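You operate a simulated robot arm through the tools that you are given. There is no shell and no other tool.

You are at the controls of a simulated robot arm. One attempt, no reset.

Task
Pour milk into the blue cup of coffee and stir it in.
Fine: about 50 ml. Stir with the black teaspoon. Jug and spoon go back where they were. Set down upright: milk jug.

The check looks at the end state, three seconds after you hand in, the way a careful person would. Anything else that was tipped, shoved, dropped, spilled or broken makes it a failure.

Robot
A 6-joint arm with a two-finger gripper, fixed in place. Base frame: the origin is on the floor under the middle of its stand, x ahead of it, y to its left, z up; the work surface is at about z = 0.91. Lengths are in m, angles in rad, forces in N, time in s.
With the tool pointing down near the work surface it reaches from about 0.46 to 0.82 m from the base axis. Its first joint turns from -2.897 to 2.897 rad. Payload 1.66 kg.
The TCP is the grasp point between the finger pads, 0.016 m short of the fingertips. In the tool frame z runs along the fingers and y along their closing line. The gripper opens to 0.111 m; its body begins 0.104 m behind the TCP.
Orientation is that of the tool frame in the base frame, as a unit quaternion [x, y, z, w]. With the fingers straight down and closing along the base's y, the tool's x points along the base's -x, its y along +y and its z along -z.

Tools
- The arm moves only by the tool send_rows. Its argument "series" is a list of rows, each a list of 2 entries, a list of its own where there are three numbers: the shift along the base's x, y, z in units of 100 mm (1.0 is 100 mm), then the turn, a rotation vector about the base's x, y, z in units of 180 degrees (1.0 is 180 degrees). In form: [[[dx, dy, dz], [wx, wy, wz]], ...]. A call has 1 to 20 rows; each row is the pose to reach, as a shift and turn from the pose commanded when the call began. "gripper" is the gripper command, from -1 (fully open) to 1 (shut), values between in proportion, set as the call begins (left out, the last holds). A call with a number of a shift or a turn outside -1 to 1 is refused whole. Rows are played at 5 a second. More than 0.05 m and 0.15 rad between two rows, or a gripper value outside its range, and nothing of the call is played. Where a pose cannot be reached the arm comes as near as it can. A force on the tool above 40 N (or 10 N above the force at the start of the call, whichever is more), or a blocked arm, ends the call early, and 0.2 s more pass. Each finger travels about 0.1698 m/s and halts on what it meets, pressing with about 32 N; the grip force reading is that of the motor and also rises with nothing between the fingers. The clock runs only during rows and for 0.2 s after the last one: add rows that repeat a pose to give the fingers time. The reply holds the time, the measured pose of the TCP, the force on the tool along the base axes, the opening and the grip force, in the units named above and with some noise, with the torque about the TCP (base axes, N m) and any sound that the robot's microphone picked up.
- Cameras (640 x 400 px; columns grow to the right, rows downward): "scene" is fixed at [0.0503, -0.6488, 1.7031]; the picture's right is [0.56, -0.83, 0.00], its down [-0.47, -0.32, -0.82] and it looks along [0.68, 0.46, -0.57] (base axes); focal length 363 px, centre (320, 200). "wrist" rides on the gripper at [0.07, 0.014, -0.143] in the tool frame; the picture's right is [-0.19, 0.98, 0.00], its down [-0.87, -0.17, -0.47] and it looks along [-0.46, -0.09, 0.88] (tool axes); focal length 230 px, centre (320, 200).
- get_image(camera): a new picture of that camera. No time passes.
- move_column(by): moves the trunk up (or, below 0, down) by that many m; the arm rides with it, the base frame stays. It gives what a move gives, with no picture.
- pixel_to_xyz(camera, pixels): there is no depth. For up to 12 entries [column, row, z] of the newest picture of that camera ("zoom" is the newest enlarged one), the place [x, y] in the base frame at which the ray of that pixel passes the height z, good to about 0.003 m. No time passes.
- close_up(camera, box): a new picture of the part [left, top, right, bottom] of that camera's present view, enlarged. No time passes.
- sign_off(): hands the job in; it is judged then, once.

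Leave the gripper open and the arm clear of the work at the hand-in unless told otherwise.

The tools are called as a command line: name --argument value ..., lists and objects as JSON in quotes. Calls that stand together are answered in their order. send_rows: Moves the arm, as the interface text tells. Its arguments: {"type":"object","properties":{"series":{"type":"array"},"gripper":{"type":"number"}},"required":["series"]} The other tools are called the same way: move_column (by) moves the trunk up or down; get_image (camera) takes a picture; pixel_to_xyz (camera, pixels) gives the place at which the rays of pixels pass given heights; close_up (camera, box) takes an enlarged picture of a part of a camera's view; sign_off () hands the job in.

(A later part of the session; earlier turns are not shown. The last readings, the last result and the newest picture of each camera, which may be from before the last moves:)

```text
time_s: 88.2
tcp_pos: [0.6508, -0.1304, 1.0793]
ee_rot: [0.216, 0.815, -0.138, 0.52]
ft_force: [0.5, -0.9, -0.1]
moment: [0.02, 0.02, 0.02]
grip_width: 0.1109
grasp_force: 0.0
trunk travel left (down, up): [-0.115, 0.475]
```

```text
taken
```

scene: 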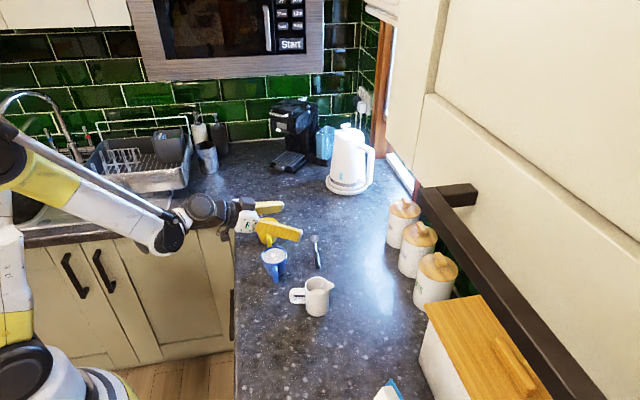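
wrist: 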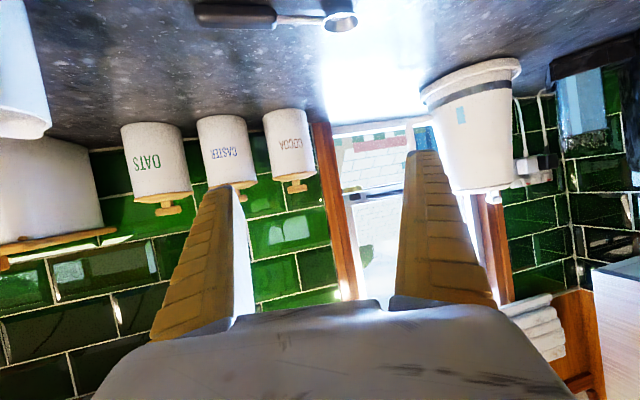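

The trunk is down and the TCP is at z 1.079 with the tilt held. I'll check that the stirring height z 1.035 is reachable here.

send_rows --series '[[[0, 0, -0.15], [0, 0, 0]], [[0, 0, -0.3], [0, 0, 0]], [[0, 0, -0.44], [0, 0, 0]], [[0, 0, -0.44], [0, 0, 0]]]'

close_up --camera "scene" --box '[140, 160, 360, 320]'

```text
time_s: 89.2
tcp_pos: [0.6514, -0.1313, 1.0358]
ee_rot: [0.216, 0.815, -0.137, 0.52]
ft_force: [0.3, -0.2, 0.0]
moment: [-0.02, 0.01, -0.01]
grip_width: 0.1109
grasp_force: 0.1
trunk travel left (down, up): [-0.115, 0.475]
```

```text
2.50 times, centred on (250, 240) of scene
```

zoom: 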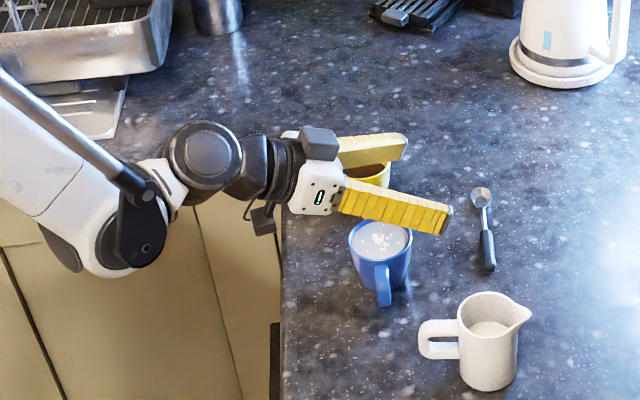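

The stir pose is reachable at z 1.036. Now I'll go back up, bring the tool vertical, and yaw to the spoon alignment.

send_rows --series '[[[0, 0, 0.2], [0, 0, 0]], [[0, 0, 0.4], [0.02, 0.0346, 0]], [[0, 0, 0.6], [0.04, 0.0693, 0]], [[0, 0, 0.8], [0.06, 0.1039, 0]], [[0, 0, 1.0], [0.08, 0.1386, 0]], [[0, 0, 1.0], [0.1, 0.1732, 0]], [[0, 0, 1.0], [0.12, 0.2078, 0]], [[0, 0, 1.0], [0.14, 0.2425, 0]], [[0, 0, 1.0], [0.16, 0.2771, 0]], [[0, 0, 1.0], [0.1806, 0.3127, 0]], [[0, 0, 1.0], [0.1806, 0.3127, 0]]]'

send_rows --series '[[[0.04, -0.04, 0], [0, 0, -0.0435]], [[0.08, -0.09, 0], [0, 0, -0.087]], [[0.12, -0.14, 0], [0, 0, -0.1305]], [[0.16, -0.19, 0], [0, 0, -0.174]], [[0.2, -0.23, 0], [0, 0, -0.2175]], [[0.24, -0.28, 0], [0, 0, -0.261]], [[0.28, -0.33, 0], [0, 0, -0.3045]], [[0.32, -0.38, 0], [0, 0, -0.348]], [[0.36, -0.42, 0], [0, 0, -0.3915]], [[0.4, -0.47, 0], [0, 0, -0.435]], [[0.44, -0.52, 0], [0, 0, -0.4785]], [[0.48, -0.56, 0], [0, 0, -0.522]], [[0.5, -0.6, 0], [0, 0, -0.5655]], [[0.52, -0.61, 0], [0, 0, -0.6089]], [[0.52, -0.61, 0], [0, 0, -0.6089]]]' --gripper 0.4

get_image --camera "wrist"

get_image --camera "scene"

```text
time_s: 91.6
tcp_pos: [0.6513, -0.1316, 1.1363]
ee_rot: [0.258, 0.966, 0.002, -0.001]
ft_force: [0.1, 0.4, -0.4]
moment: [0.02, 0.02, 0.01]
grip_width: 0.1109
grasp_force: 0.0
trunk travel left (down, up): [-0.115, 0.475]
```

```text
time_s: 94.8
tcp_pos: [0.702, -0.1913, 1.1358]
ee_rot: [0.938, 0.346, 0.0, 0.002]
ft_force: [1.2, 0.1, -0.6]
moment: [0.01, 0.01, 0.0]
grip_width: 0.036
grasp_force: 1.7
trunk travel left (down, up): [-0.115, 0.475]
```

```text
taken
```

wrist: 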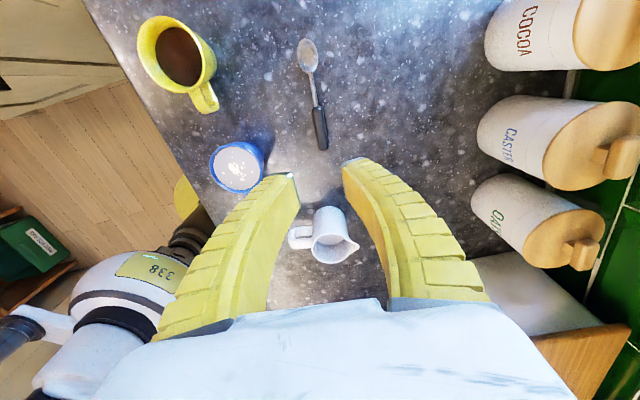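

```text
taken
```

scene: 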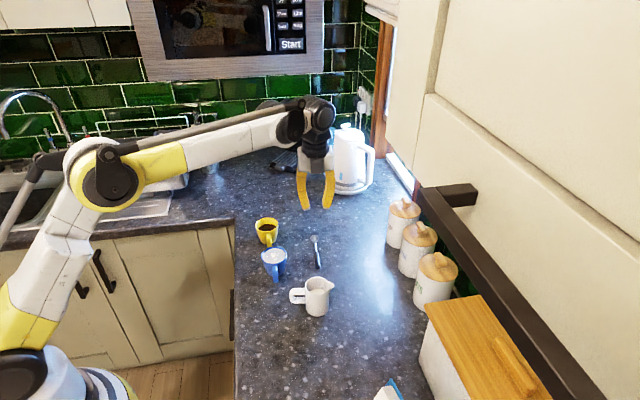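

The fingers are pre-closed to 0.036 m and curve inward. I'll zoom in on the tips to see how far they reach below the TCP, and zoom on the spoon.

close_up --camera "scene" --box '[285, 150, 350, 215]'

close_up --camera "wrist" --box '[270, 30, 370, 200]'

pixel_to_xyz --camera "wrist" --pixels '[[324, 148, 0.917], [316, 107, 0.917], [306, 40, 0.917], [320, 128, 0.917]]'

```text
6.15 times, centred on (318, 182) of scene
```

zoom: 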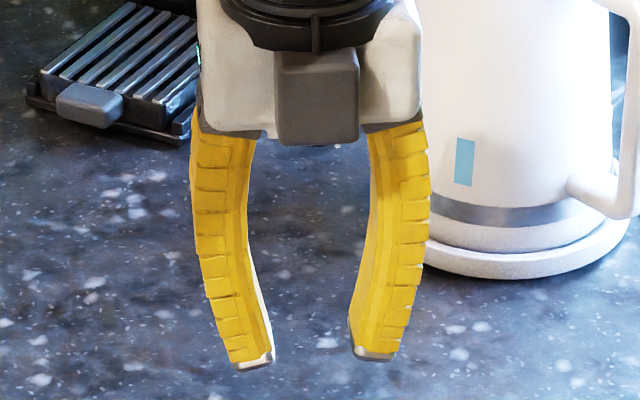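

```text
2.35 times, centred on (320, 115) of wrist
```

zoom: 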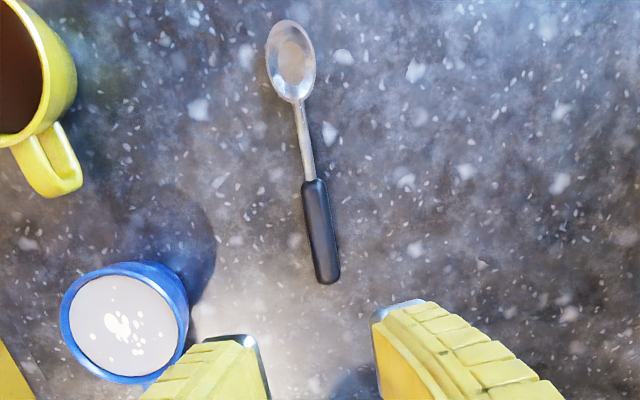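

```text
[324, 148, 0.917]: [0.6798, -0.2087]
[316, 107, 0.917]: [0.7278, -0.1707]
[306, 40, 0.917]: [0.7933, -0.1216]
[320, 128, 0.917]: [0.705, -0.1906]
```

I'll check the tips' height by seeing where the midpoint ray, at scene (317,208.5), passes various heights.

pixel_to_xyz --camera "scene" --pixels '[[317, 208.5, 1.1], [317, 208.5, 1.11], [317, 208.5, 1.12], [317, 208.5, 1.13]]'

```text
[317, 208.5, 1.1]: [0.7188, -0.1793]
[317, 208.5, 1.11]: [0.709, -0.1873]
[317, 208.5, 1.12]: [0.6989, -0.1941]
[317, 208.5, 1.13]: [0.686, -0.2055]
```

The tips are about 17 mm below the TCP, as specified. The TCP is centred over the handle, whose centre is near (0.703,-0.191). I'll go down 10 cm and recheck.

send_rows --series '[[[0.01, 0, -0.15], [0, 0, 0]], [[0.01, 0, -0.35], [0, 0, 0]], [[0.01, 0, -0.55], [0, 0, 0]], [[0.01, 0, -0.75], [0, 0, 0]], [[0.01, 0, -0.9], [0, 0, 0]], [[0.01, 0, -1.0], [0, 0, 0]], [[0.01, 0, -1.0], [0, 0, 0]]]'

get_image --camera "wrist"

close_up --camera "scene" --box '[280, 190, 350, 280]'

```text
time_s: 96.4
tcp_pos: [0.7024, -0.1919, 1.0367]
ee_rot: [0.938, 0.346, 0.001, 0.002]
ft_force: [-0.6, -0.5, -0.3]
moment: [0.0, 0.01, 0.02]
grip_width: 0.0356
grasp_force: 1.6
trunk travel left (down, up): [-0.115, 0.475]
```

```text
taken
```

wrist: 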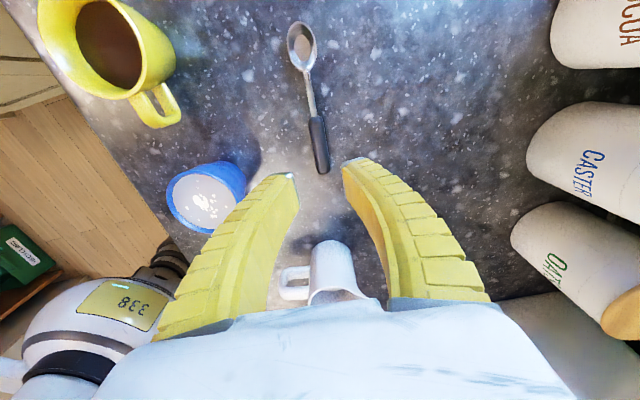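

```text
4.44 times, centred on (315, 235) of scene
```

zoom: 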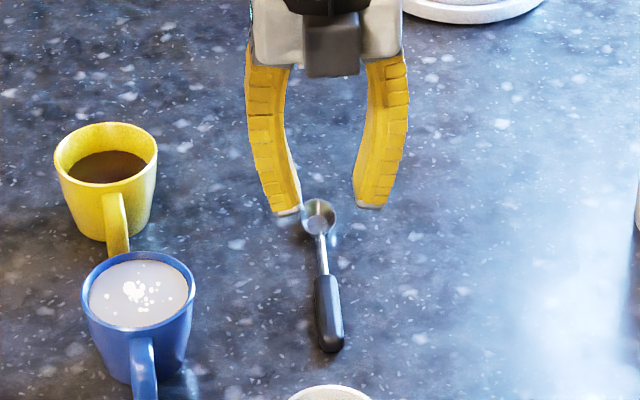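

I'll re-verify the handle's axis from this closer view.

close_up --camera "wrist" --box '[270, 90, 370, 200]'

pixel_to_xyz --camera "wrist" --pixels '[[325, 171, 0.917], [316, 117, 0.917], [320.5, 146, 0.917], [302, 26, 0.917]]'

```text
3.64 times, centred on (320, 145) of wrist
```

zoom: 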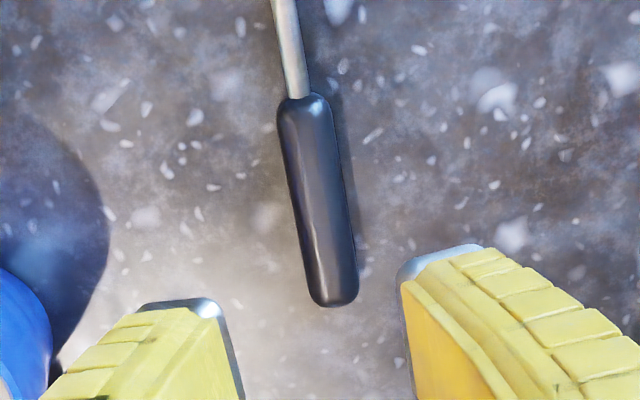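

```text
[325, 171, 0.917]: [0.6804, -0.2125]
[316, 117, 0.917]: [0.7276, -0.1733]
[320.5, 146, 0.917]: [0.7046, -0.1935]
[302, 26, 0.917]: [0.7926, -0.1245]
```

The handle's axis is at 40° with its centre at (0.7035,-0.1925), within about 1.4 mm of the TCP line. I'll descend to z about 0.937.

send_rows --series '[[[0.01, -0.01, -0.15], [0, 0, 0]], [[0.01, -0.01, -0.3], [0, 0, 0]], [[0.01, -0.01, -0.45], [0, 0, 0]], [[0.01, -0.01, -0.6], [0, 0, 0]], [[0.01, -0.01, -0.75], [0, 0, 0]], [[0.01, -0.01, -0.87], [0, 0, 0]], [[0.01, -0.01, -0.96], [0, 0, 0]], [[0.01, -0.01, -1.0], [0, 0, 0]], [[0.01, -0.01, -1.0], [0, 0, 0]]]'

get_image --camera "wrist"

close_up --camera "scene" --box '[290, 210, 345, 280]'

```text
time_s: 98.4
tcp_pos: [0.7051, -0.1939, 0.9358]
ee_rot: [0.938, 0.346, 0.001, 0.002]
ft_force: [0.7, -0.3, 0.5]
moment: [-0.04, -0.03, -0.01]
grip_width: 0.0359
grasp_force: 1.5
trunk travel left (down, up): [-0.115, 0.475]
```

```text
taken
```

wrist: 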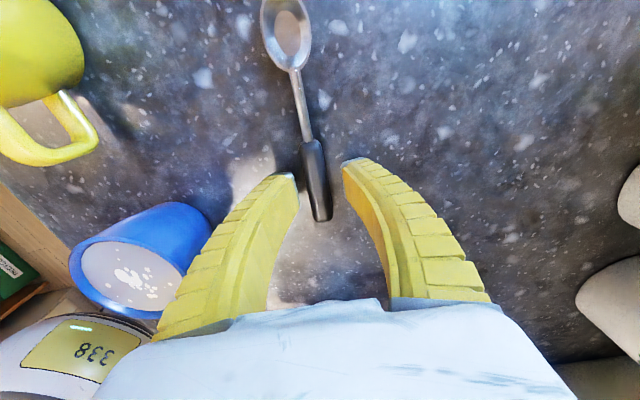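

```text
5.71 times, centred on (318, 245) of scene
```

zoom: 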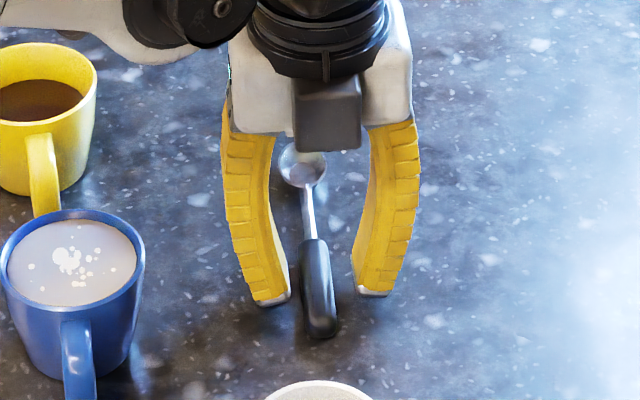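

The handle lies between the fingertips at its middle. I'll creep down 4 mm and then 2 mm more, watching the force.

send_rows --series '[[[0, 0, -0.02], [0, 0, 0]], [[0, 0, -0.04], [0, 0, 0]], [[0, 0, -0.04], [0, 0, 0]]]'

send_rows --series '[[[0, 0, -0.01], [0, 0, 0]], [[0, 0, -0.02], [0, 0, 0]], [[0, 0, -0.02], [0, 0, 0]]]'

close_up --camera "scene" --box '[290, 210, 345, 280]'

```text
time_s: 99.2
tcp_pos: [0.7054, -0.1923, 0.9321]
ee_rot: [0.938, 0.345, 0.001, 0.002]
ft_force: [0.1, 0.4, -0.3]
moment: [0.0, 0.0, -0.01]
grip_width: 0.0358
grasp_force: 1.7
trunk travel left (down, up): [-0.115, 0.475]
```

```text
time_s: 100.0
tcp_pos: [0.7046, -0.1937, 0.9305]
ee_rot: [0.938, 0.347, 0.0, 0.002]
ft_force: [0.6, 0.0, 0.0]
moment: [0.0, 0.01, -0.01]
grip_width: 0.0358
grasp_force: 2.0
trunk travel left (down, up): [-0.115, 0.475]
```

```text
5.71 times, centred on (318, 245) of scene
```

zoom: 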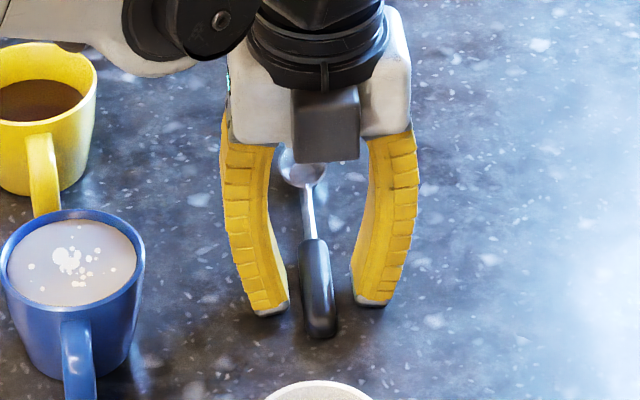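

There's no contact yet, with the tips about 3–4 mm above the counter. I'll close a little more, to about 0.022 m, and check for contact with the counter.

send_rows --series '[[[0, 0, 0], [0, 0, 0]], [[0, 0, 0], [0, 0, 0]]]' --gripper 0.6

get_image --camera "wrist"

close_up --camera "scene" --box '[295, 240, 335, 275]'

```text
time_s: 100.6
tcp_pos: [0.7034, -0.1935, 0.9296]
ee_rot: [0.938, 0.347, 0.0, 0.002]
ft_force: [-1.5, -0.9, 0.3]
moment: [0.02, 0.01, -0.03]
grip_width: 0.0252
grasp_force: 2.6
trunk travel left (down, up): [-0.115, 0.475]
```

```text
taken
```

wrist: 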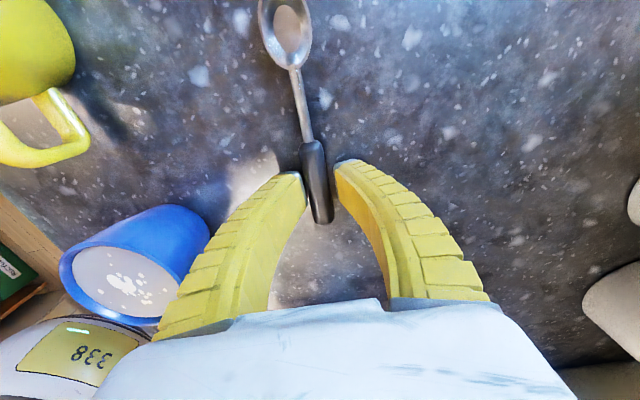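

```text
11.43 times, centred on (315, 258) of scene
```

zoom: 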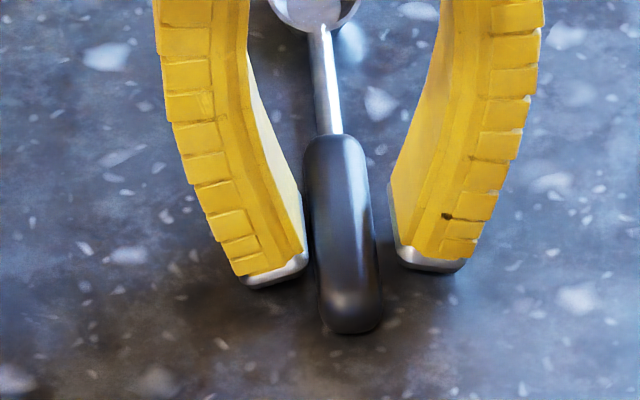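

The handle, about 14 mm wide, sits slightly toward the left finger. I'll shift 1.2 mm that way, lower 1.5 mm, then close fully.

send_rows --series '[[[-0.008, 0.01, -0.005], [0, 0, 0]], [[-0.008, 0.01, -0.015], [0, 0, 0]], [[-0.008, 0.01, -0.015], [0, 0, 0]]]'

send_rows --series '[[[0, 0, 0], [0, 0, 0]], [[0, 0, 0], [0, 0, 0]]]' --gripper 0.75

send_rows --series '[[[0, 0, 0], [0, 0, 0]], [[0, 0, 0], [0, 0, 0]], [[0, 0, 0], [0, 0, 0]]]' --gripper 1

get_image --camera "wrist"

close_up --camera "scene" --box '[295, 235, 335, 275]'

```text
time_s: 101.4
tcp_pos: [0.703, -0.1933, 0.9271]
ee_rot: [0.938, 0.346, 0.001, 0.002]
ft_force: [0.2, 0.6, 0.8]
moment: [-0.01, 0.03, 0.03]
grip_width: 0.0251
grasp_force: 2.3
trunk travel left (down, up): [-0.115, 0.475]
```

```text
time_s: 102.0
tcp_pos: [0.7032, -0.1928, 0.9268]
ee_rot: [0.938, 0.346, 0.0, 0.001]
ft_force: [-0.1, 0.7, 0.4]
moment: [0.0, 0.0, 0.04]
grip_width: 0.0171
grasp_force: 2.7
trunk travel left (down, up): [-0.115, 0.475]
```

```text
time_s: 102.8
tcp_pos: [0.7032, -0.1927, 0.9275]
ee_rot: [0.938, 0.346, 0.001, 0.002]
ft_force: [3.2, -0.5, 7.5]
moment: [0.05, -0.02, -0.05]
grip_width: 0.0127
grasp_force: 31.5
trunk travel left (down, up): [-0.115, 0.475]
```

```text
taken
```

wrist: 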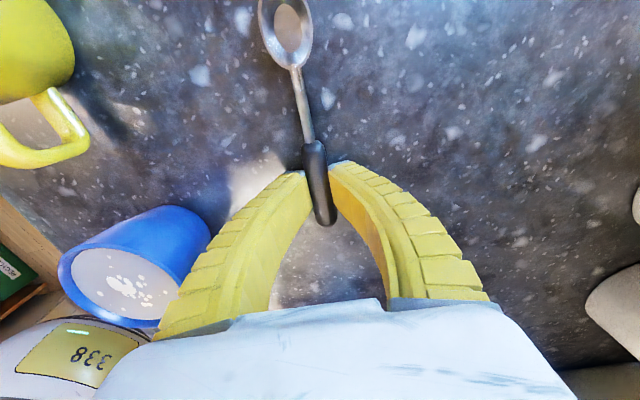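

```text
10.00 times, centred on (315, 255) of scene
```

zoom: 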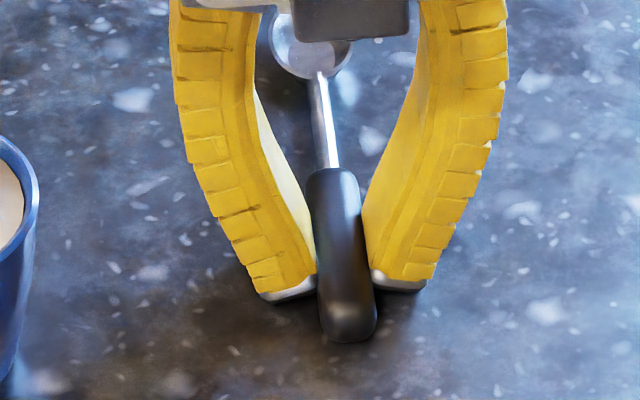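

The spoon handle is gripped at 0.0127 m and 31.5 N, with some press on the counter. I'll lift in small steps and watch that the spoon comes along.

send_rows --series '[[[0, 0, 0.01], [0, 0, 0]], [[0, 0, 0.02], [0, 0, 0]], [[0, 0, 0.02], [0, 0, 0]]]'

send_rows --series '[[[0, 0, 0.01], [0, 0, 0]], [[0, 0, 0.02], [0, 0, 0]], [[0, 0, 0.02], [0, 0, 0]]]'

close_up --camera "scene" --box '[295, 235, 335, 275]'

get_image --camera "wrist"

```text
time_s: 103.6
tcp_pos: [0.703, -0.1924, 0.9301]
ee_rot: [0.939, 0.345, 0.0, 0.002]
ft_force: [-0.1, -0.5, -0.3]
moment: [-0.01, 0.01, 0.01]
grip_width: 0.0099
grasp_force: 32.4
trunk travel left (down, up): [-0.115, 0.475]
```

```text
time_s: 104.4
tcp_pos: [0.7041, -0.193, 0.9329]
ee_rot: [0.938, 0.346, 0.0, 0.002]
ft_force: [-0.1, -0.6, 0.1]
moment: [0.01, 0.07, 0.01]
grip_width: 0.0099
grasp_force: 31.9
trunk travel left (down, up): [-0.115, 0.475]
```

```text
10.00 times, centred on (315, 255) of scene
```

zoom: 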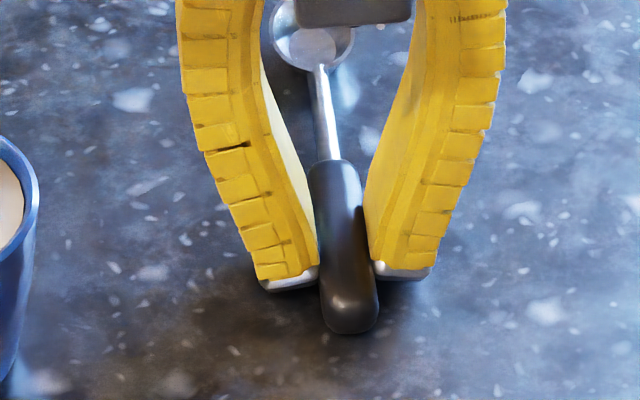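

```text
taken
```

wrist: 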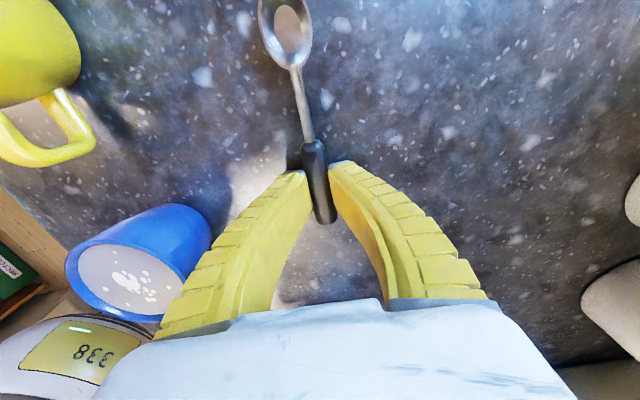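

The spoon's handle end rose about 2 mm with the fingers and stays fixed in the wrist view, so it's held. I'll lift 1.5 cm more.

send_rows --series '[[[0, 0, 0.02], [0, 0, 0]], [[0, 0, 0.05], [0, 0, 0]], [[0, 0, 0.08], [0, 0, 0]], [[0, 0, 0.12], [0, 0, 0]], [[0, 0, 0.15], [0, 0, 0]], [[0, 0, 0.15], [0, 0, 0]]]'

close_up --camera "scene" --box '[295, 225, 335, 275]'

get_image --camera "wrist"

```text
time_s: 105.8
tcp_pos: [0.7027, -0.193, 0.9473]
ee_rot: [0.938, 0.346, 0.001, 0.002]
ft_force: [-0.7, 0.2, -0.1]
moment: [-0.01, 0.0, -0.01]
grip_width: 0.0096
grasp_force: 31.8
trunk travel left (down, up): [-0.115, 0.475]
```

```text
8.00 times, centred on (315, 250) of scene
```

zoom: 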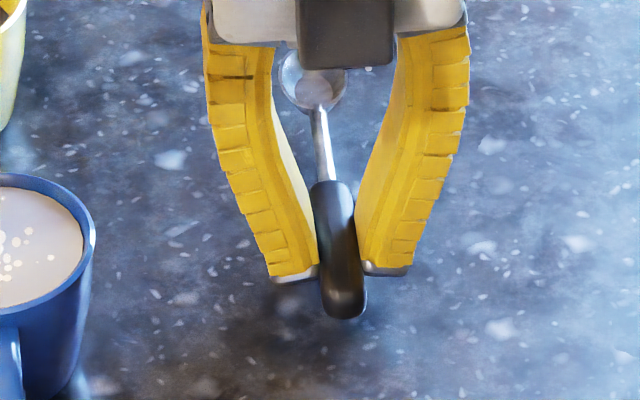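

```text
taken
```

wrist: 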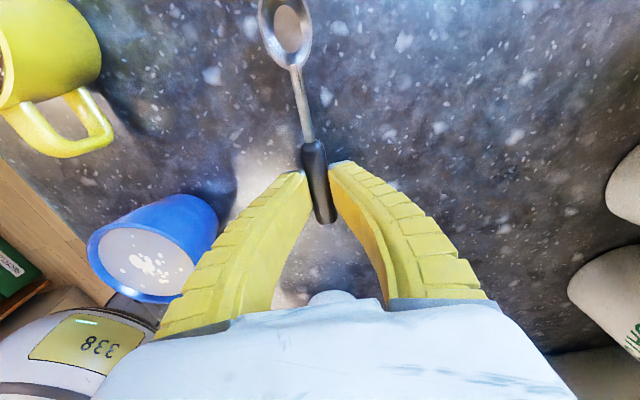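

The spoon is held firmly and level. I'll raise it to about z 1.14, then swing the yaw to -30° while moving over the cup.

send_rows --series '[[[0, 0, 0.1], [0, 0, 0]], [[0, 0, 0.25], [0, 0, 0]], [[0, 0, 0.4], [0, 0, 0]], [[0, 0, 0.55], [0, 0, 0]], [[0, 0, 0.7], [0, 0, 0]], [[0, 0, 0.85], [0, 0, 0]], [[0, 0, 1.0], [0, 0, 0]]]'

send_rows --series '[[[0, 0, 0.2], [0, 0, 0]], [[0, 0, 0.4], [0, 0, 0.02]], [[0, 0, 0.6], [0, 0, 0.055]], [[0, 0, 0.8], [0, 0, 0.09]], [[0, 0, 1.0], [0, 0, 0.13]], [[-0.08, 0.07, 1.0], [0, 0, 0.17]], [[-0.16, 0.15, 1.0], [0, 0, 0.21]], [[-0.24, 0.23, 1.0], [0, 0, 0.25]], [[-0.32, 0.31, 1.0], [0, 0, 0.29]], [[-0.4, 0.38, 1.0], [0, 0, 0.33]], [[-0.48, 0.46, 1.0], [0, 0, 0.37]], [[-0.56, 0.54, 1.0], [0, 0, 0.41]], [[-0.64, 0.61, 1.0], [0, 0, 0.45]], [[-0.7, 0.67, 1.0], [0, 0, 0.49]], [[-0.756, 0.725, 1.0], [0, 0, 0.53]], [[-0.756, 0.725, 1.0], [0, 0, 0.57]], [[-0.756, 0.725, 1.0], [0, 0, 0.6089]], [[-0.756, 0.725, 1.0], [0, 0, 0.6089]]]'

get_image --camera "scene"

get_image --camera "wrist"

```text
time_s: 107.4
tcp_pos: [0.7031, -0.1928, 1.0478]
ee_rot: [0.938, 0.346, 0.0, 0.002]
ft_force: [0.3, -0.7, -0.2]
moment: [0.0, 0.02, 0.01]
grip_width: 0.0095
grasp_force: 32.5
trunk travel left (down, up): [-0.115, 0.475]
```

```text
time_s: 111.2
tcp_pos: [0.6274, -0.1199, 1.1471]
ee_rot: [0.258, 0.966, 0.001, 0.0]
ft_force: [0.2, 0.2, -0.8]
moment: [0.01, -0.03, 0.01]
grip_width: 0.0099
grasp_force: 32.2
trunk travel left (down, up): [-0.115, 0.475]
```

```text
taken
```

scene: 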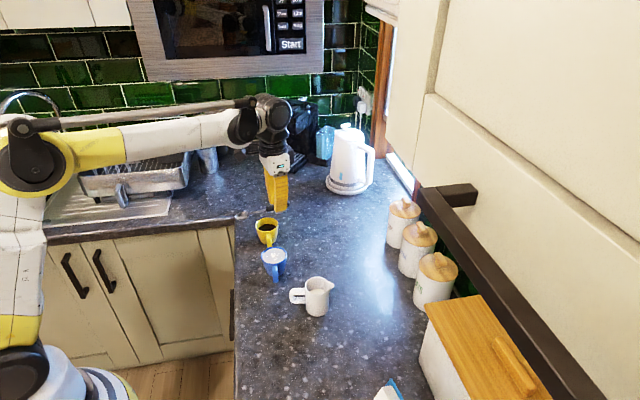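

```text
taken
```

wrist: 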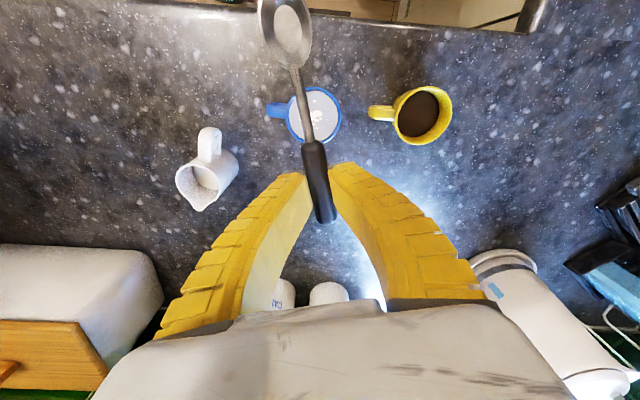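

The spoon's bowl now points back toward the robot over the cup. I'll tilt 65° outward so the bowl points down; its tip should end at about z 1.036, above the cup.

send_rows --series '[[[0, 0, 0], [-0.015, -0.026, 0]], [[0, 0, 0], [-0.035, -0.0606, 0]], [[0, 0, 0], [-0.055, -0.0953, 0]], [[0, 0, 0], [-0.075, -0.1299, 0]], [[0, 0, 0], [-0.095, -0.1645, 0]], [[0, 0, 0], [-0.115, -0.1992, 0]], [[0, 0, 0], [-0.135, -0.2338, 0]], [[0, 0, 0], [-0.155, -0.2685, 0]], [[0, 0, 0], [-0.17, -0.2944, 0]], [[0, 0, 0], [-0.1806, -0.3127, 0]], [[0, 0, 0], [-0.1806, -0.3127, 0]]]'

get_image --camera "scene"

close_up --camera "scene" --box '[220, 170, 330, 290]'

get_image --camera "wrist"

```text
time_s: 113.6
tcp_pos: [0.627, -0.1198, 1.1463]
ee_rot: [0.217, 0.816, -0.138, 0.518]
ft_force: [0.1, -0.5, -0.3]
moment: [-0.01, 0.04, -0.04]
grip_width: 0.01
grasp_force: 32.2
trunk travel left (down, up): [-0.115, 0.475]
```

```text
taken
```

scene: 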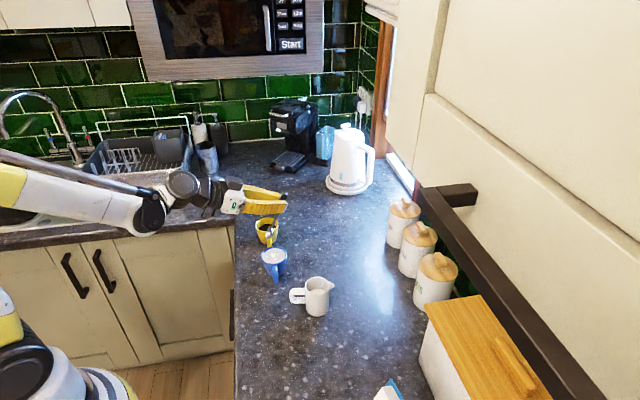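

```text
3.33 times, centred on (275, 230) of scene
```

zoom: 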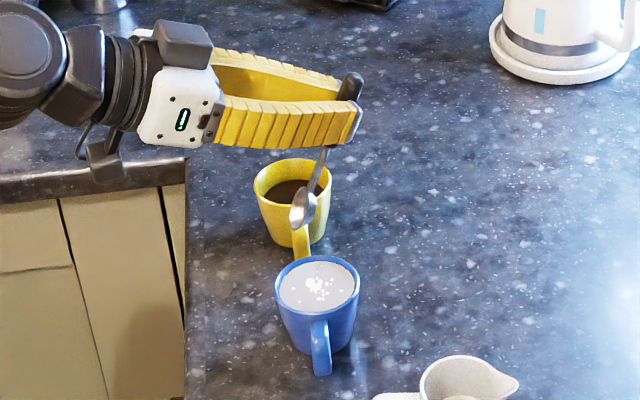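

```text
taken
```

wrist: 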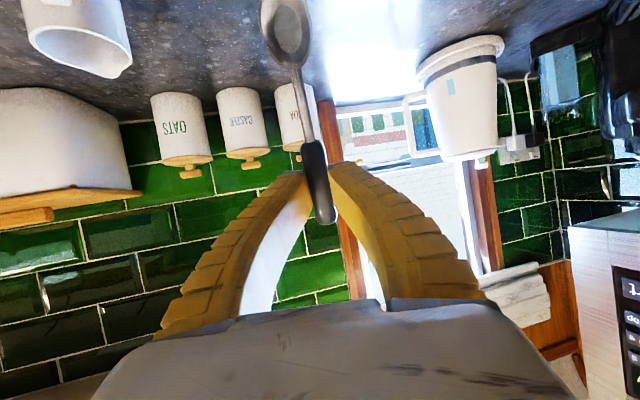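

I'll verify the spoon tip's location at scene (269.1,238.4) with its predicted height 1.036.

close_up --camera "scene" --box '[250, 200, 300, 275]'

pixel_to_xyz --camera "scene" --pixels '[[269.1, 238.4, 1.03], [269.1, 238.4, 1.036], [269.1, 238.4, 1.042]]'

```text
5.33 times, centred on (275, 238) of scene
```

zoom: 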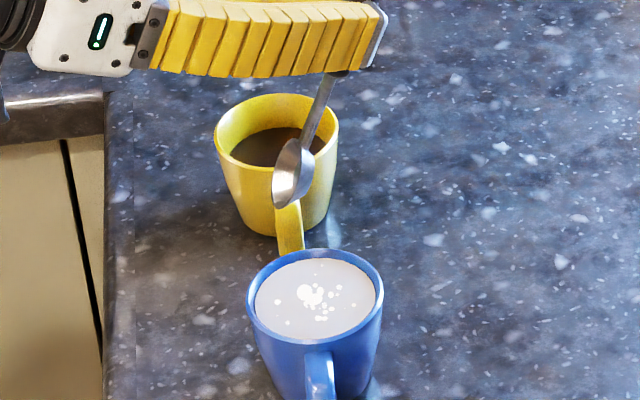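

```text
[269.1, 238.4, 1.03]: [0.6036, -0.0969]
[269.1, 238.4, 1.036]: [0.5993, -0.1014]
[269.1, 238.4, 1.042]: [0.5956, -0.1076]
```

The tip is at about (0.595,-0.102), 1.2 cm robot-side of the cup centre, as planned. I'll lower 6 cm so the tip is just above the rim, then check.

send_rows --series '[[[0, 0, -0.08], [0, 0, 0]], [[0, 0, -0.2], [0, 0, 0]], [[0, 0, -0.32], [0, 0, 0]], [[0, 0, -0.44], [0, 0, 0]], [[0, 0, -0.52], [0, 0, 0]], [[0, 0, -0.56], [0, 0, 0]], [[0, 0, -0.56], [0, 0, 0]]]'

close_up --camera "scene" --box '[250, 225, 300, 275]'

get_image --camera "wrist"

```text
time_s: 115.2
tcp_pos: [0.6276, -0.1196, 1.0926]
ee_rot: [0.217, 0.815, -0.137, 0.519]
ft_force: [-0.2, -0.1, -0.8]
moment: [0.0, 0.02, 0.0]
grip_width: 0.0099
grasp_force: 32.1
trunk travel left (down, up): [-0.115, 0.475]
```

```text
8.00 times, centred on (275, 250) of scene
```

zoom: 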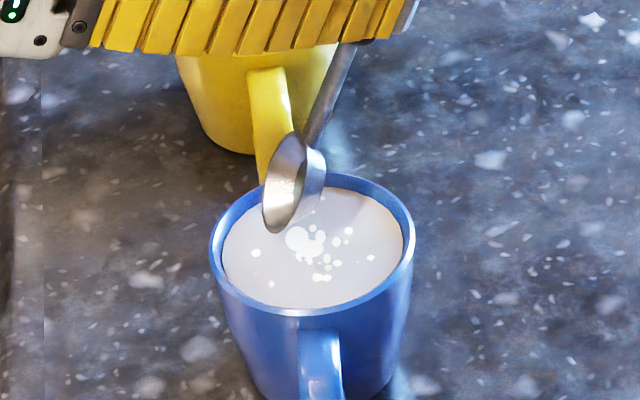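

```text
taken
```

wrist: 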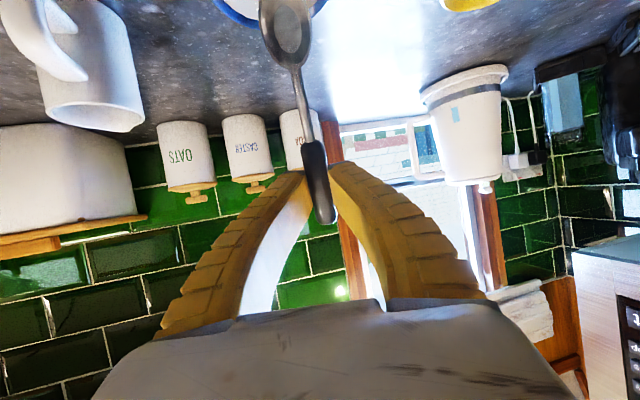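

The spoon bowl is over the cup's opening. Now I'll descend 4.8 cm slowly into the drink, leaving the tip about 1.5 cm above the cup's inner floor.

send_rows --series '[[[0, 0, -0.04], [0, 0, 0]], [[0, 0, -0.08], [0, 0, 0]], [[0, 0, -0.12], [0, 0, 0]], [[0, 0, -0.16], [0, 0, 0]], [[0, 0, -0.2], [0, 0, 0]], [[0, 0, -0.24], [0, 0, 0]], [[0, 0, -0.24], [0, 0, 0]]]'

close_up --camera "scene" --box '[250, 225, 300, 275]'

```text
time_s: 116.8
tcp_pos: [0.6274, -0.1196, 1.0674]
ee_rot: [0.216, 0.815, -0.137, 0.52]
ft_force: [-0.3, 0.7, 0.4]
moment: [0.03, -0.02, -0.01]
grip_width: 0.0099
grasp_force: 32.2
trunk travel left (down, up): [-0.115, 0.475]
```

```text
8.00 times, centred on (275, 250) of scene
```

zoom: 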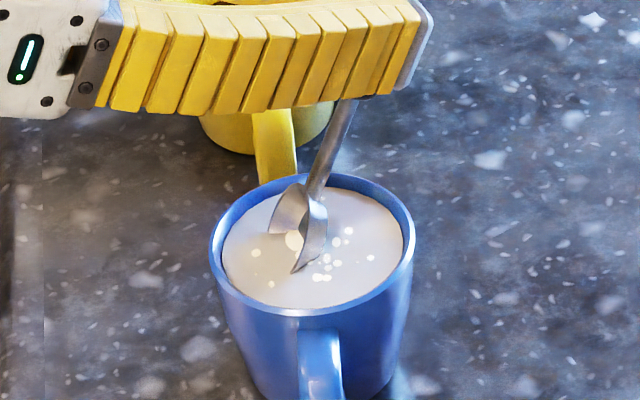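

The bowl is entering the drink cleanly. I'll go 2.4 cm deeper.

send_rows --series '[[[0, 0, -0.04], [0, 0, 0]], [[0, 0, -0.08], [0, 0, 0]], [[0, 0, -0.12], [0, 0, 0]], [[0, 0, -0.16], [0, 0, 0]], [[0, 0, -0.2], [0, 0, 0]], [[0, 0, -0.24], [0, 0, 0]], [[0, 0, -0.24], [0, 0, 0]]]'

close_up --camera "scene" --box '[250, 225, 300, 275]'

```text
time_s: 118.4
tcp_pos: [0.6283, -0.1199, 1.044]
ee_rot: [0.217, 0.815, -0.138, 0.519]
ft_force: [0.0, -0.3, 0.6]
moment: [-0.02, 0.0, 0.01]
grip_width: 0.0101
grasp_force: 31.6
trunk travel left (down, up): [-0.115, 0.475]
```

```text
8.00 times, centred on (275, 250) of scene
```

zoom: 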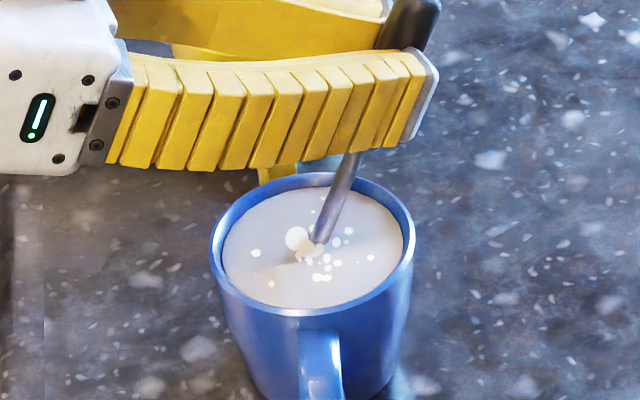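

The bowl is submerged, the neck is in mid-cup, and there's no contact force. I'll stir in gentle 8 mm circles, two turns first.

send_rows --series '[[[0.04, 0, 0], [0, 0, 0]], [[0.08, 0, 0], [0, 0, 0]], [[0.0566, 0.0566, 0], [0, 0, 0]], [[0, 0.08, 0], [0, 0, 0]], [[-0.0566, 0.0566, 0], [0, 0, 0]], [[-0.08, 0, 0], [0, 0, 0]], [[-0.0566, -0.0566, 0], [0, 0, 0]], [[0, -0.08, 0], [0, 0, 0]], [[0.0566, -0.0566, 0], [0, 0, 0]], [[0.08, 0, 0], [0, 0, 0]], [[0.0566, 0.0566, 0], [0, 0, 0]], [[0, 0.08, 0], [0, 0, 0]], [[-0.0566, 0.0566, 0], [0, 0, 0]], [[-0.08, 0, 0], [0, 0, 0]], [[-0.0566, -0.0566, 0], [0, 0, 0]], [[0, -0.08, 0], [0, 0, 0]], [[0.0566, -0.0566, 0], [0, 0, 0]], [[0.08, 0, 0], [0, 0, 0]], [[0.04, 0, 0], [0, 0, 0]], [[0, 0, 0], [0, 0, 0]]]'

close_up --camera "scene" --box '[250, 225, 300, 275]'

```text
time_s: 122.6
tcp_pos: [0.6287, -0.1208, 1.042]
ee_rot: [0.217, 0.815, -0.137, 0.519]
ft_force: [0.0, -0.5, -0.7]
moment: [0.0, 0.02, 0.0]
grip_width: 0.0099
grasp_force: 32.0
trunk travel left (down, up): [-0.115, 0.475]
```

```text
8.00 times, centred on (275, 250) of scene
```

zoom: 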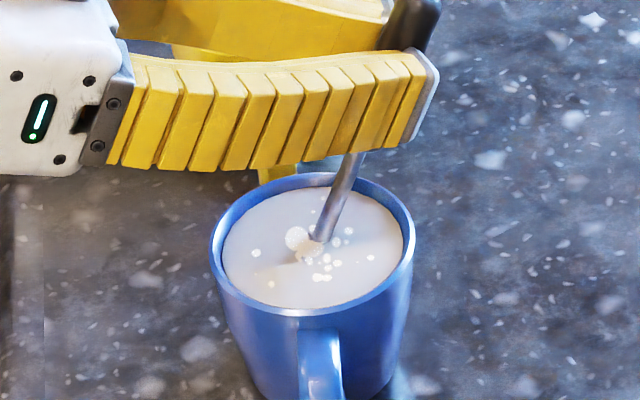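

The blobs are just starting to fade. I'll stir on with slightly larger 10 mm circles.

send_rows --series '[[[0.05, 0, 0], [0, 0, 0]], [[0.1, 0, 0], [0, 0, 0]], [[0.0707, 0.0707, 0], [0, 0, 0]], [[0, 0.1, 0], [0, 0, 0]], [[-0.0707, 0.0707, 0], [0, 0, 0]], [[-0.1, 0, 0], [0, 0, 0]], [[-0.0707, -0.0707, 0], [0, 0, 0]], [[0, -0.1, 0], [0, 0, 0]], [[0.0707, -0.0707, 0], [0, 0, 0]], [[0.1, 0, 0], [0, 0, 0]], [[0.0707, 0.0707, 0], [0, 0, 0]], [[0, 0.1, 0], [0, 0, 0]], [[-0.0707, 0.0707, 0], [0, 0, 0]], [[-0.1, 0, 0], [0, 0, 0]], [[-0.0707, -0.0707, 0], [0, 0, 0]], [[0, -0.1, 0], [0, 0, 0]], [[0.0707, -0.0707, 0], [0, 0, 0]], [[0.1, 0, 0], [0, 0, 0]], [[0.05, 0, 0], [0, 0, 0]], [[0, 0, 0], [0, 0, 0]]]'

send_rows --series '[[[0.05, 0, 0], [0, 0, 0]], [[0.1, 0, 0], [0, 0, 0]], [[0.0707, 0.0707, 0], [0, 0, 0]], [[0, 0.1, 0], [0, 0, 0]], [[-0.0707, 0.0707, 0], [0, 0, 0]], [[-0.1, 0, 0], [0, 0, 0]], [[-0.0707, -0.0707, 0], [0, 0, 0]], [[0, -0.1, 0], [0, 0, 0]], [[0.0707, -0.0707, 0], [0, 0, 0]], [[0.1, 0, 0], [0, 0, 0]], [[0.0707, 0.0707, 0], [0, 0, 0]], [[0, 0.1, 0], [0, 0, 0]], [[-0.0707, 0.0707, 0], [0, 0, 0]], [[-0.1, 0, 0], [0, 0, 0]], [[-0.0707, -0.0707, 0], [0, 0, 0]], [[0, -0.1, 0], [0, 0, 0]], [[0.0707, -0.0707, 0], [0, 0, 0]], [[0.1, 0, 0], [0, 0, 0]], [[0.05, 0, 0], [0, 0, 0]], [[0, 0, 0], [0, 0, 0]]]'

close_up --camera "scene" --box '[250, 225, 300, 275]'

```text
time_s: 126.8
tcp_pos: [0.6269, -0.1199, 1.0428]
ee_rot: [0.217, 0.815, -0.138, 0.519]
ft_force: [-0.2, -0.4, -0.5]
moment: [-0.01, 0.0, 0.03]
grip_width: 0.0098
grasp_force: 32.5
trunk travel left (down, up): [-0.115, 0.475]
```

```text
time_s: 131.0
tcp_pos: [0.6282, -0.1207, 1.0433]
ee_rot: [0.218, 0.815, -0.138, 0.519]
ft_force: [-1.3, -0.3, -0.7]
moment: [0.0, 0.05, -0.01]
grip_width: 0.0098
grasp_force: 32.0
trunk travel left (down, up): [-0.115, 0.475]
```

```text
8.00 times, centred on (275, 250) of scene
```

zoom: 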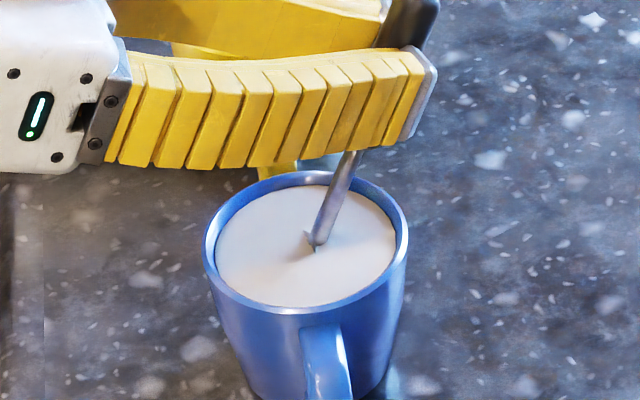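

The white blobs have mixed in and the surface is uniform. The cup seems to have been nudged by about 2 mm, so I'll look closely before going on.

close_up --camera "scene" --box '[258, 243, 292, 266]'

close_up --camera "scene" --box '[230, 210, 330, 310]'

```text
16.00 times, centred on (275, 254) of scene
```

zoom: 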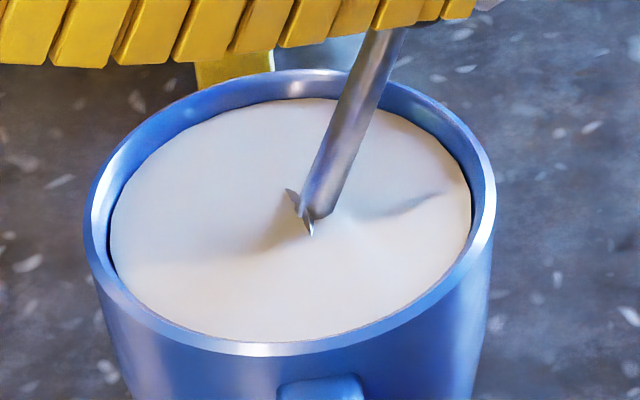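

```text
4.00 times, centred on (280, 260) of scene
```

zoom: 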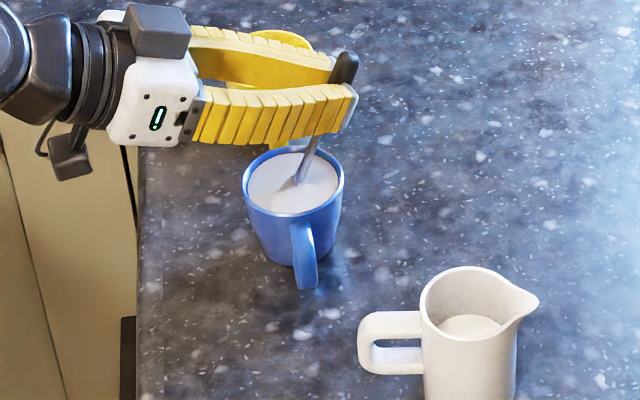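

The cup has shifted by only about 2 mm and nothing spilled. For thorough mixing I'll add three small 6 mm turns, centred on the cup's present position and well clear of the wall.

send_rows --series '[[[0.025, 0.02, 0], [0, 0, 0]], [[0.05, 0.02, 0], [0, 0, 0]], [[0.02, 0.072, 0], [0, 0, 0]], [[-0.04, 0.072, 0], [0, 0, 0]], [[-0.07, 0.02, 0], [0, 0, 0]], [[-0.04, -0.032, 0], [0, 0, 0]], [[0.02, -0.032, 0], [0, 0, 0]], [[0.05, 0.02, 0], [0, 0, 0]], [[0.02, 0.072, 0], [0, 0, 0]], [[-0.04, 0.072, 0], [0, 0, 0]], [[-0.07, 0.02, 0], [0, 0, 0]], [[-0.04, -0.032, 0], [0, 0, 0]], [[0.02, -0.032, 0], [0, 0, 0]], [[0.05, 0.02, 0], [0, 0, 0]], [[0.02, 0.072, 0], [0, 0, 0]], [[-0.04, 0.072, 0], [0, 0, 0]], [[-0.07, 0.02, 0], [0, 0, 0]], [[-0.04, -0.032, 0], [0, 0, 0]], [[-0.01, 0, 0], [0, 0, 0]], [[-0.01, 0.02, 0], [0, 0, 0]]]'

close_up --camera "scene" --box '[258, 243, 292, 266]'

```text
time_s: 135.2
tcp_pos: [0.627, -0.1173, 1.0425]
ee_rot: [0.217, 0.815, -0.138, 0.519]
ft_force: [-0.2, 0.1, 0.0]
moment: [0.02, -0.01, 0.01]
grip_width: 0.0099
grasp_force: 31.9
trunk travel left (down, up): [-0.115, 0.475]
```

```text
16.00 times, centred on (275, 254) of scene
```

zoom: 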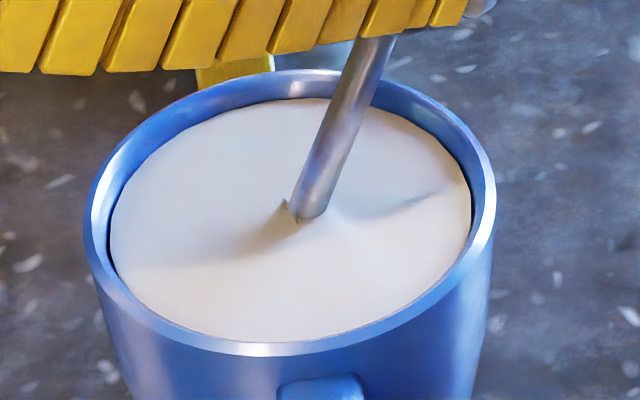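

The drink is uniformly mixed and the cup is unmoved. I'll withdraw the spoon straight up slowly and let it drip over the cup.

send_rows --series '[[[0, 0, 0.04], [0, 0, 0]], [[0, 0, 0.09], [0, 0, 0]], [[0, 0, 0.15], [0, 0, 0]], [[0, 0, 0.21], [0, 0, 0]], [[0, 0, 0.27], [0, 0, 0]], [[0, 0, 0.33], [0, 0, 0]], [[0, 0, 0.39], [0, 0, 0]], [[0, 0, 0.45], [0, 0, 0]], [[0, 0, 0.5], [0, 0, 0]], [[0, 0, 0.53], [0, 0, 0]], [[0, 0, 0.53], [0, 0, 0]], [[0, 0, 0.53], [0, 0, 0]], [[0, 0, 0.53], [0, 0, 0]], [[0, 0, 0.53], [0, 0, 0]], [[0, 0, 0.53], [0, 0, 0]], [[0, 0, 0.53], [0, 0, 0]], [[0, 0, 0.53], [0, 0, 0]], [[0, 0, 0.53], [0, 0, 0]], [[0, 0, 0.53], [0, 0, 0]], [[0, 0, 0.53], [0, 0, 0]]]'

close_up --camera "scene" --box '[250, 225, 300, 275]'

close_up --camera "wrist" --box '[240, 0, 400, 240]'

```text
time_s: 139.4
tcp_pos: [0.6275, -0.1173, 1.096]
ee_rot: [0.216, 0.815, -0.137, 0.519]
ft_force: [0.1, -0.3, -0.7]
moment: [0.0, 0.02, 0.02]
grip_width: 0.0096
grasp_force: 32.6
trunk travel left (down, up): [-0.115, 0.475]
```

```text
8.00 times, centred on (275, 250) of scene
```

zoom: 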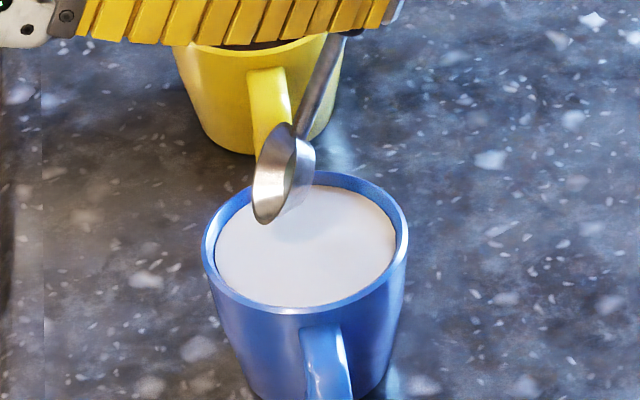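

```text
1.67 times, centred on (320, 120) of wrist
```

zoom: 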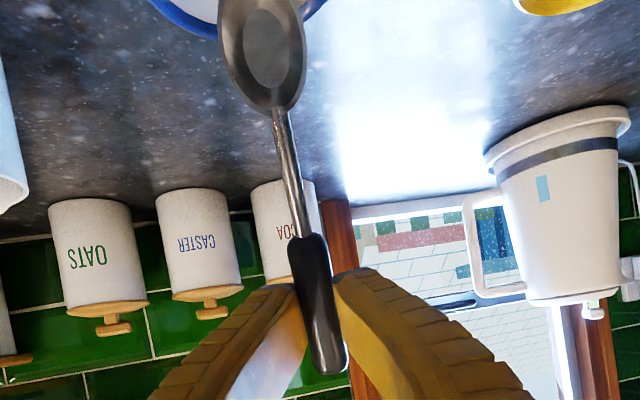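

The spoon is clear and no longer dripping, and the cup level looks good. I'll raise a bit more, then bring the tool back to vertical with the spoon level.

send_rows --series '[[[0, 0, 0.15], [0, 0, 0]], [[0, 0, 0.3], [0, 0, 0]], [[0, 0, 0.45], [0, 0, 0]], [[0, 0, 0.51], [0.0106, 0.0183, 0]], [[0, 0, 0.51], [0.03, 0.052, 0]], [[0, 0, 0.51], [0.05, 0.0866, 0]], [[0, 0, 0.51], [0.07, 0.1212, 0]], [[0, 0, 0.51], [0.09, 0.1558, 0]], [[0, 0, 0.51], [0.11, 0.1905, 0]], [[0, 0, 0.51], [0.13, 0.2251, 0]], [[0, 0, 0.51], [0.15, 0.2597, 0]], [[0, 0, 0.51], [0.17, 0.2944, 0]], [[0, 0, 0.51], [0.1806, 0.3127, 0]], [[0, 0, 0.51], [0.1806, 0.3127, 0]]]'

get_image --camera "wrist"

get_image --camera "scene"

```text
time_s: 142.4
tcp_pos: [0.6261, -0.1175, 1.1473]
ee_rot: [0.258, 0.966, 0.002, 0.0]
ft_force: [0.1, -0.2, 0.1]
moment: [0.01, -0.03, -0.02]
grip_width: 0.01
grasp_force: 32.1
trunk travel left (down, up): [-0.115, 0.475]
```

```text
taken
```

wrist: 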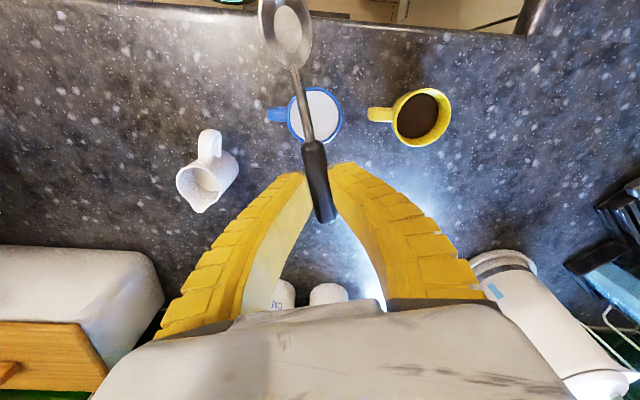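

```text
taken
```

scene: 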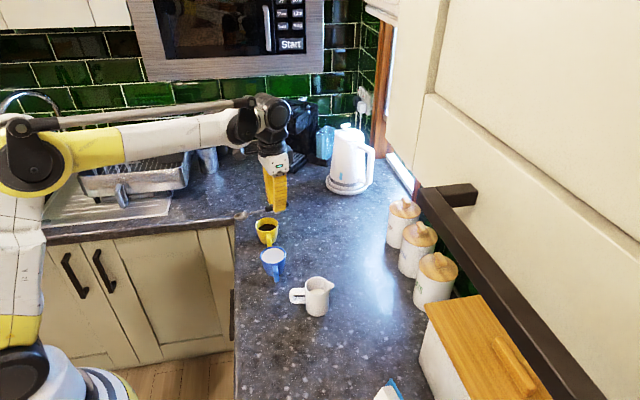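

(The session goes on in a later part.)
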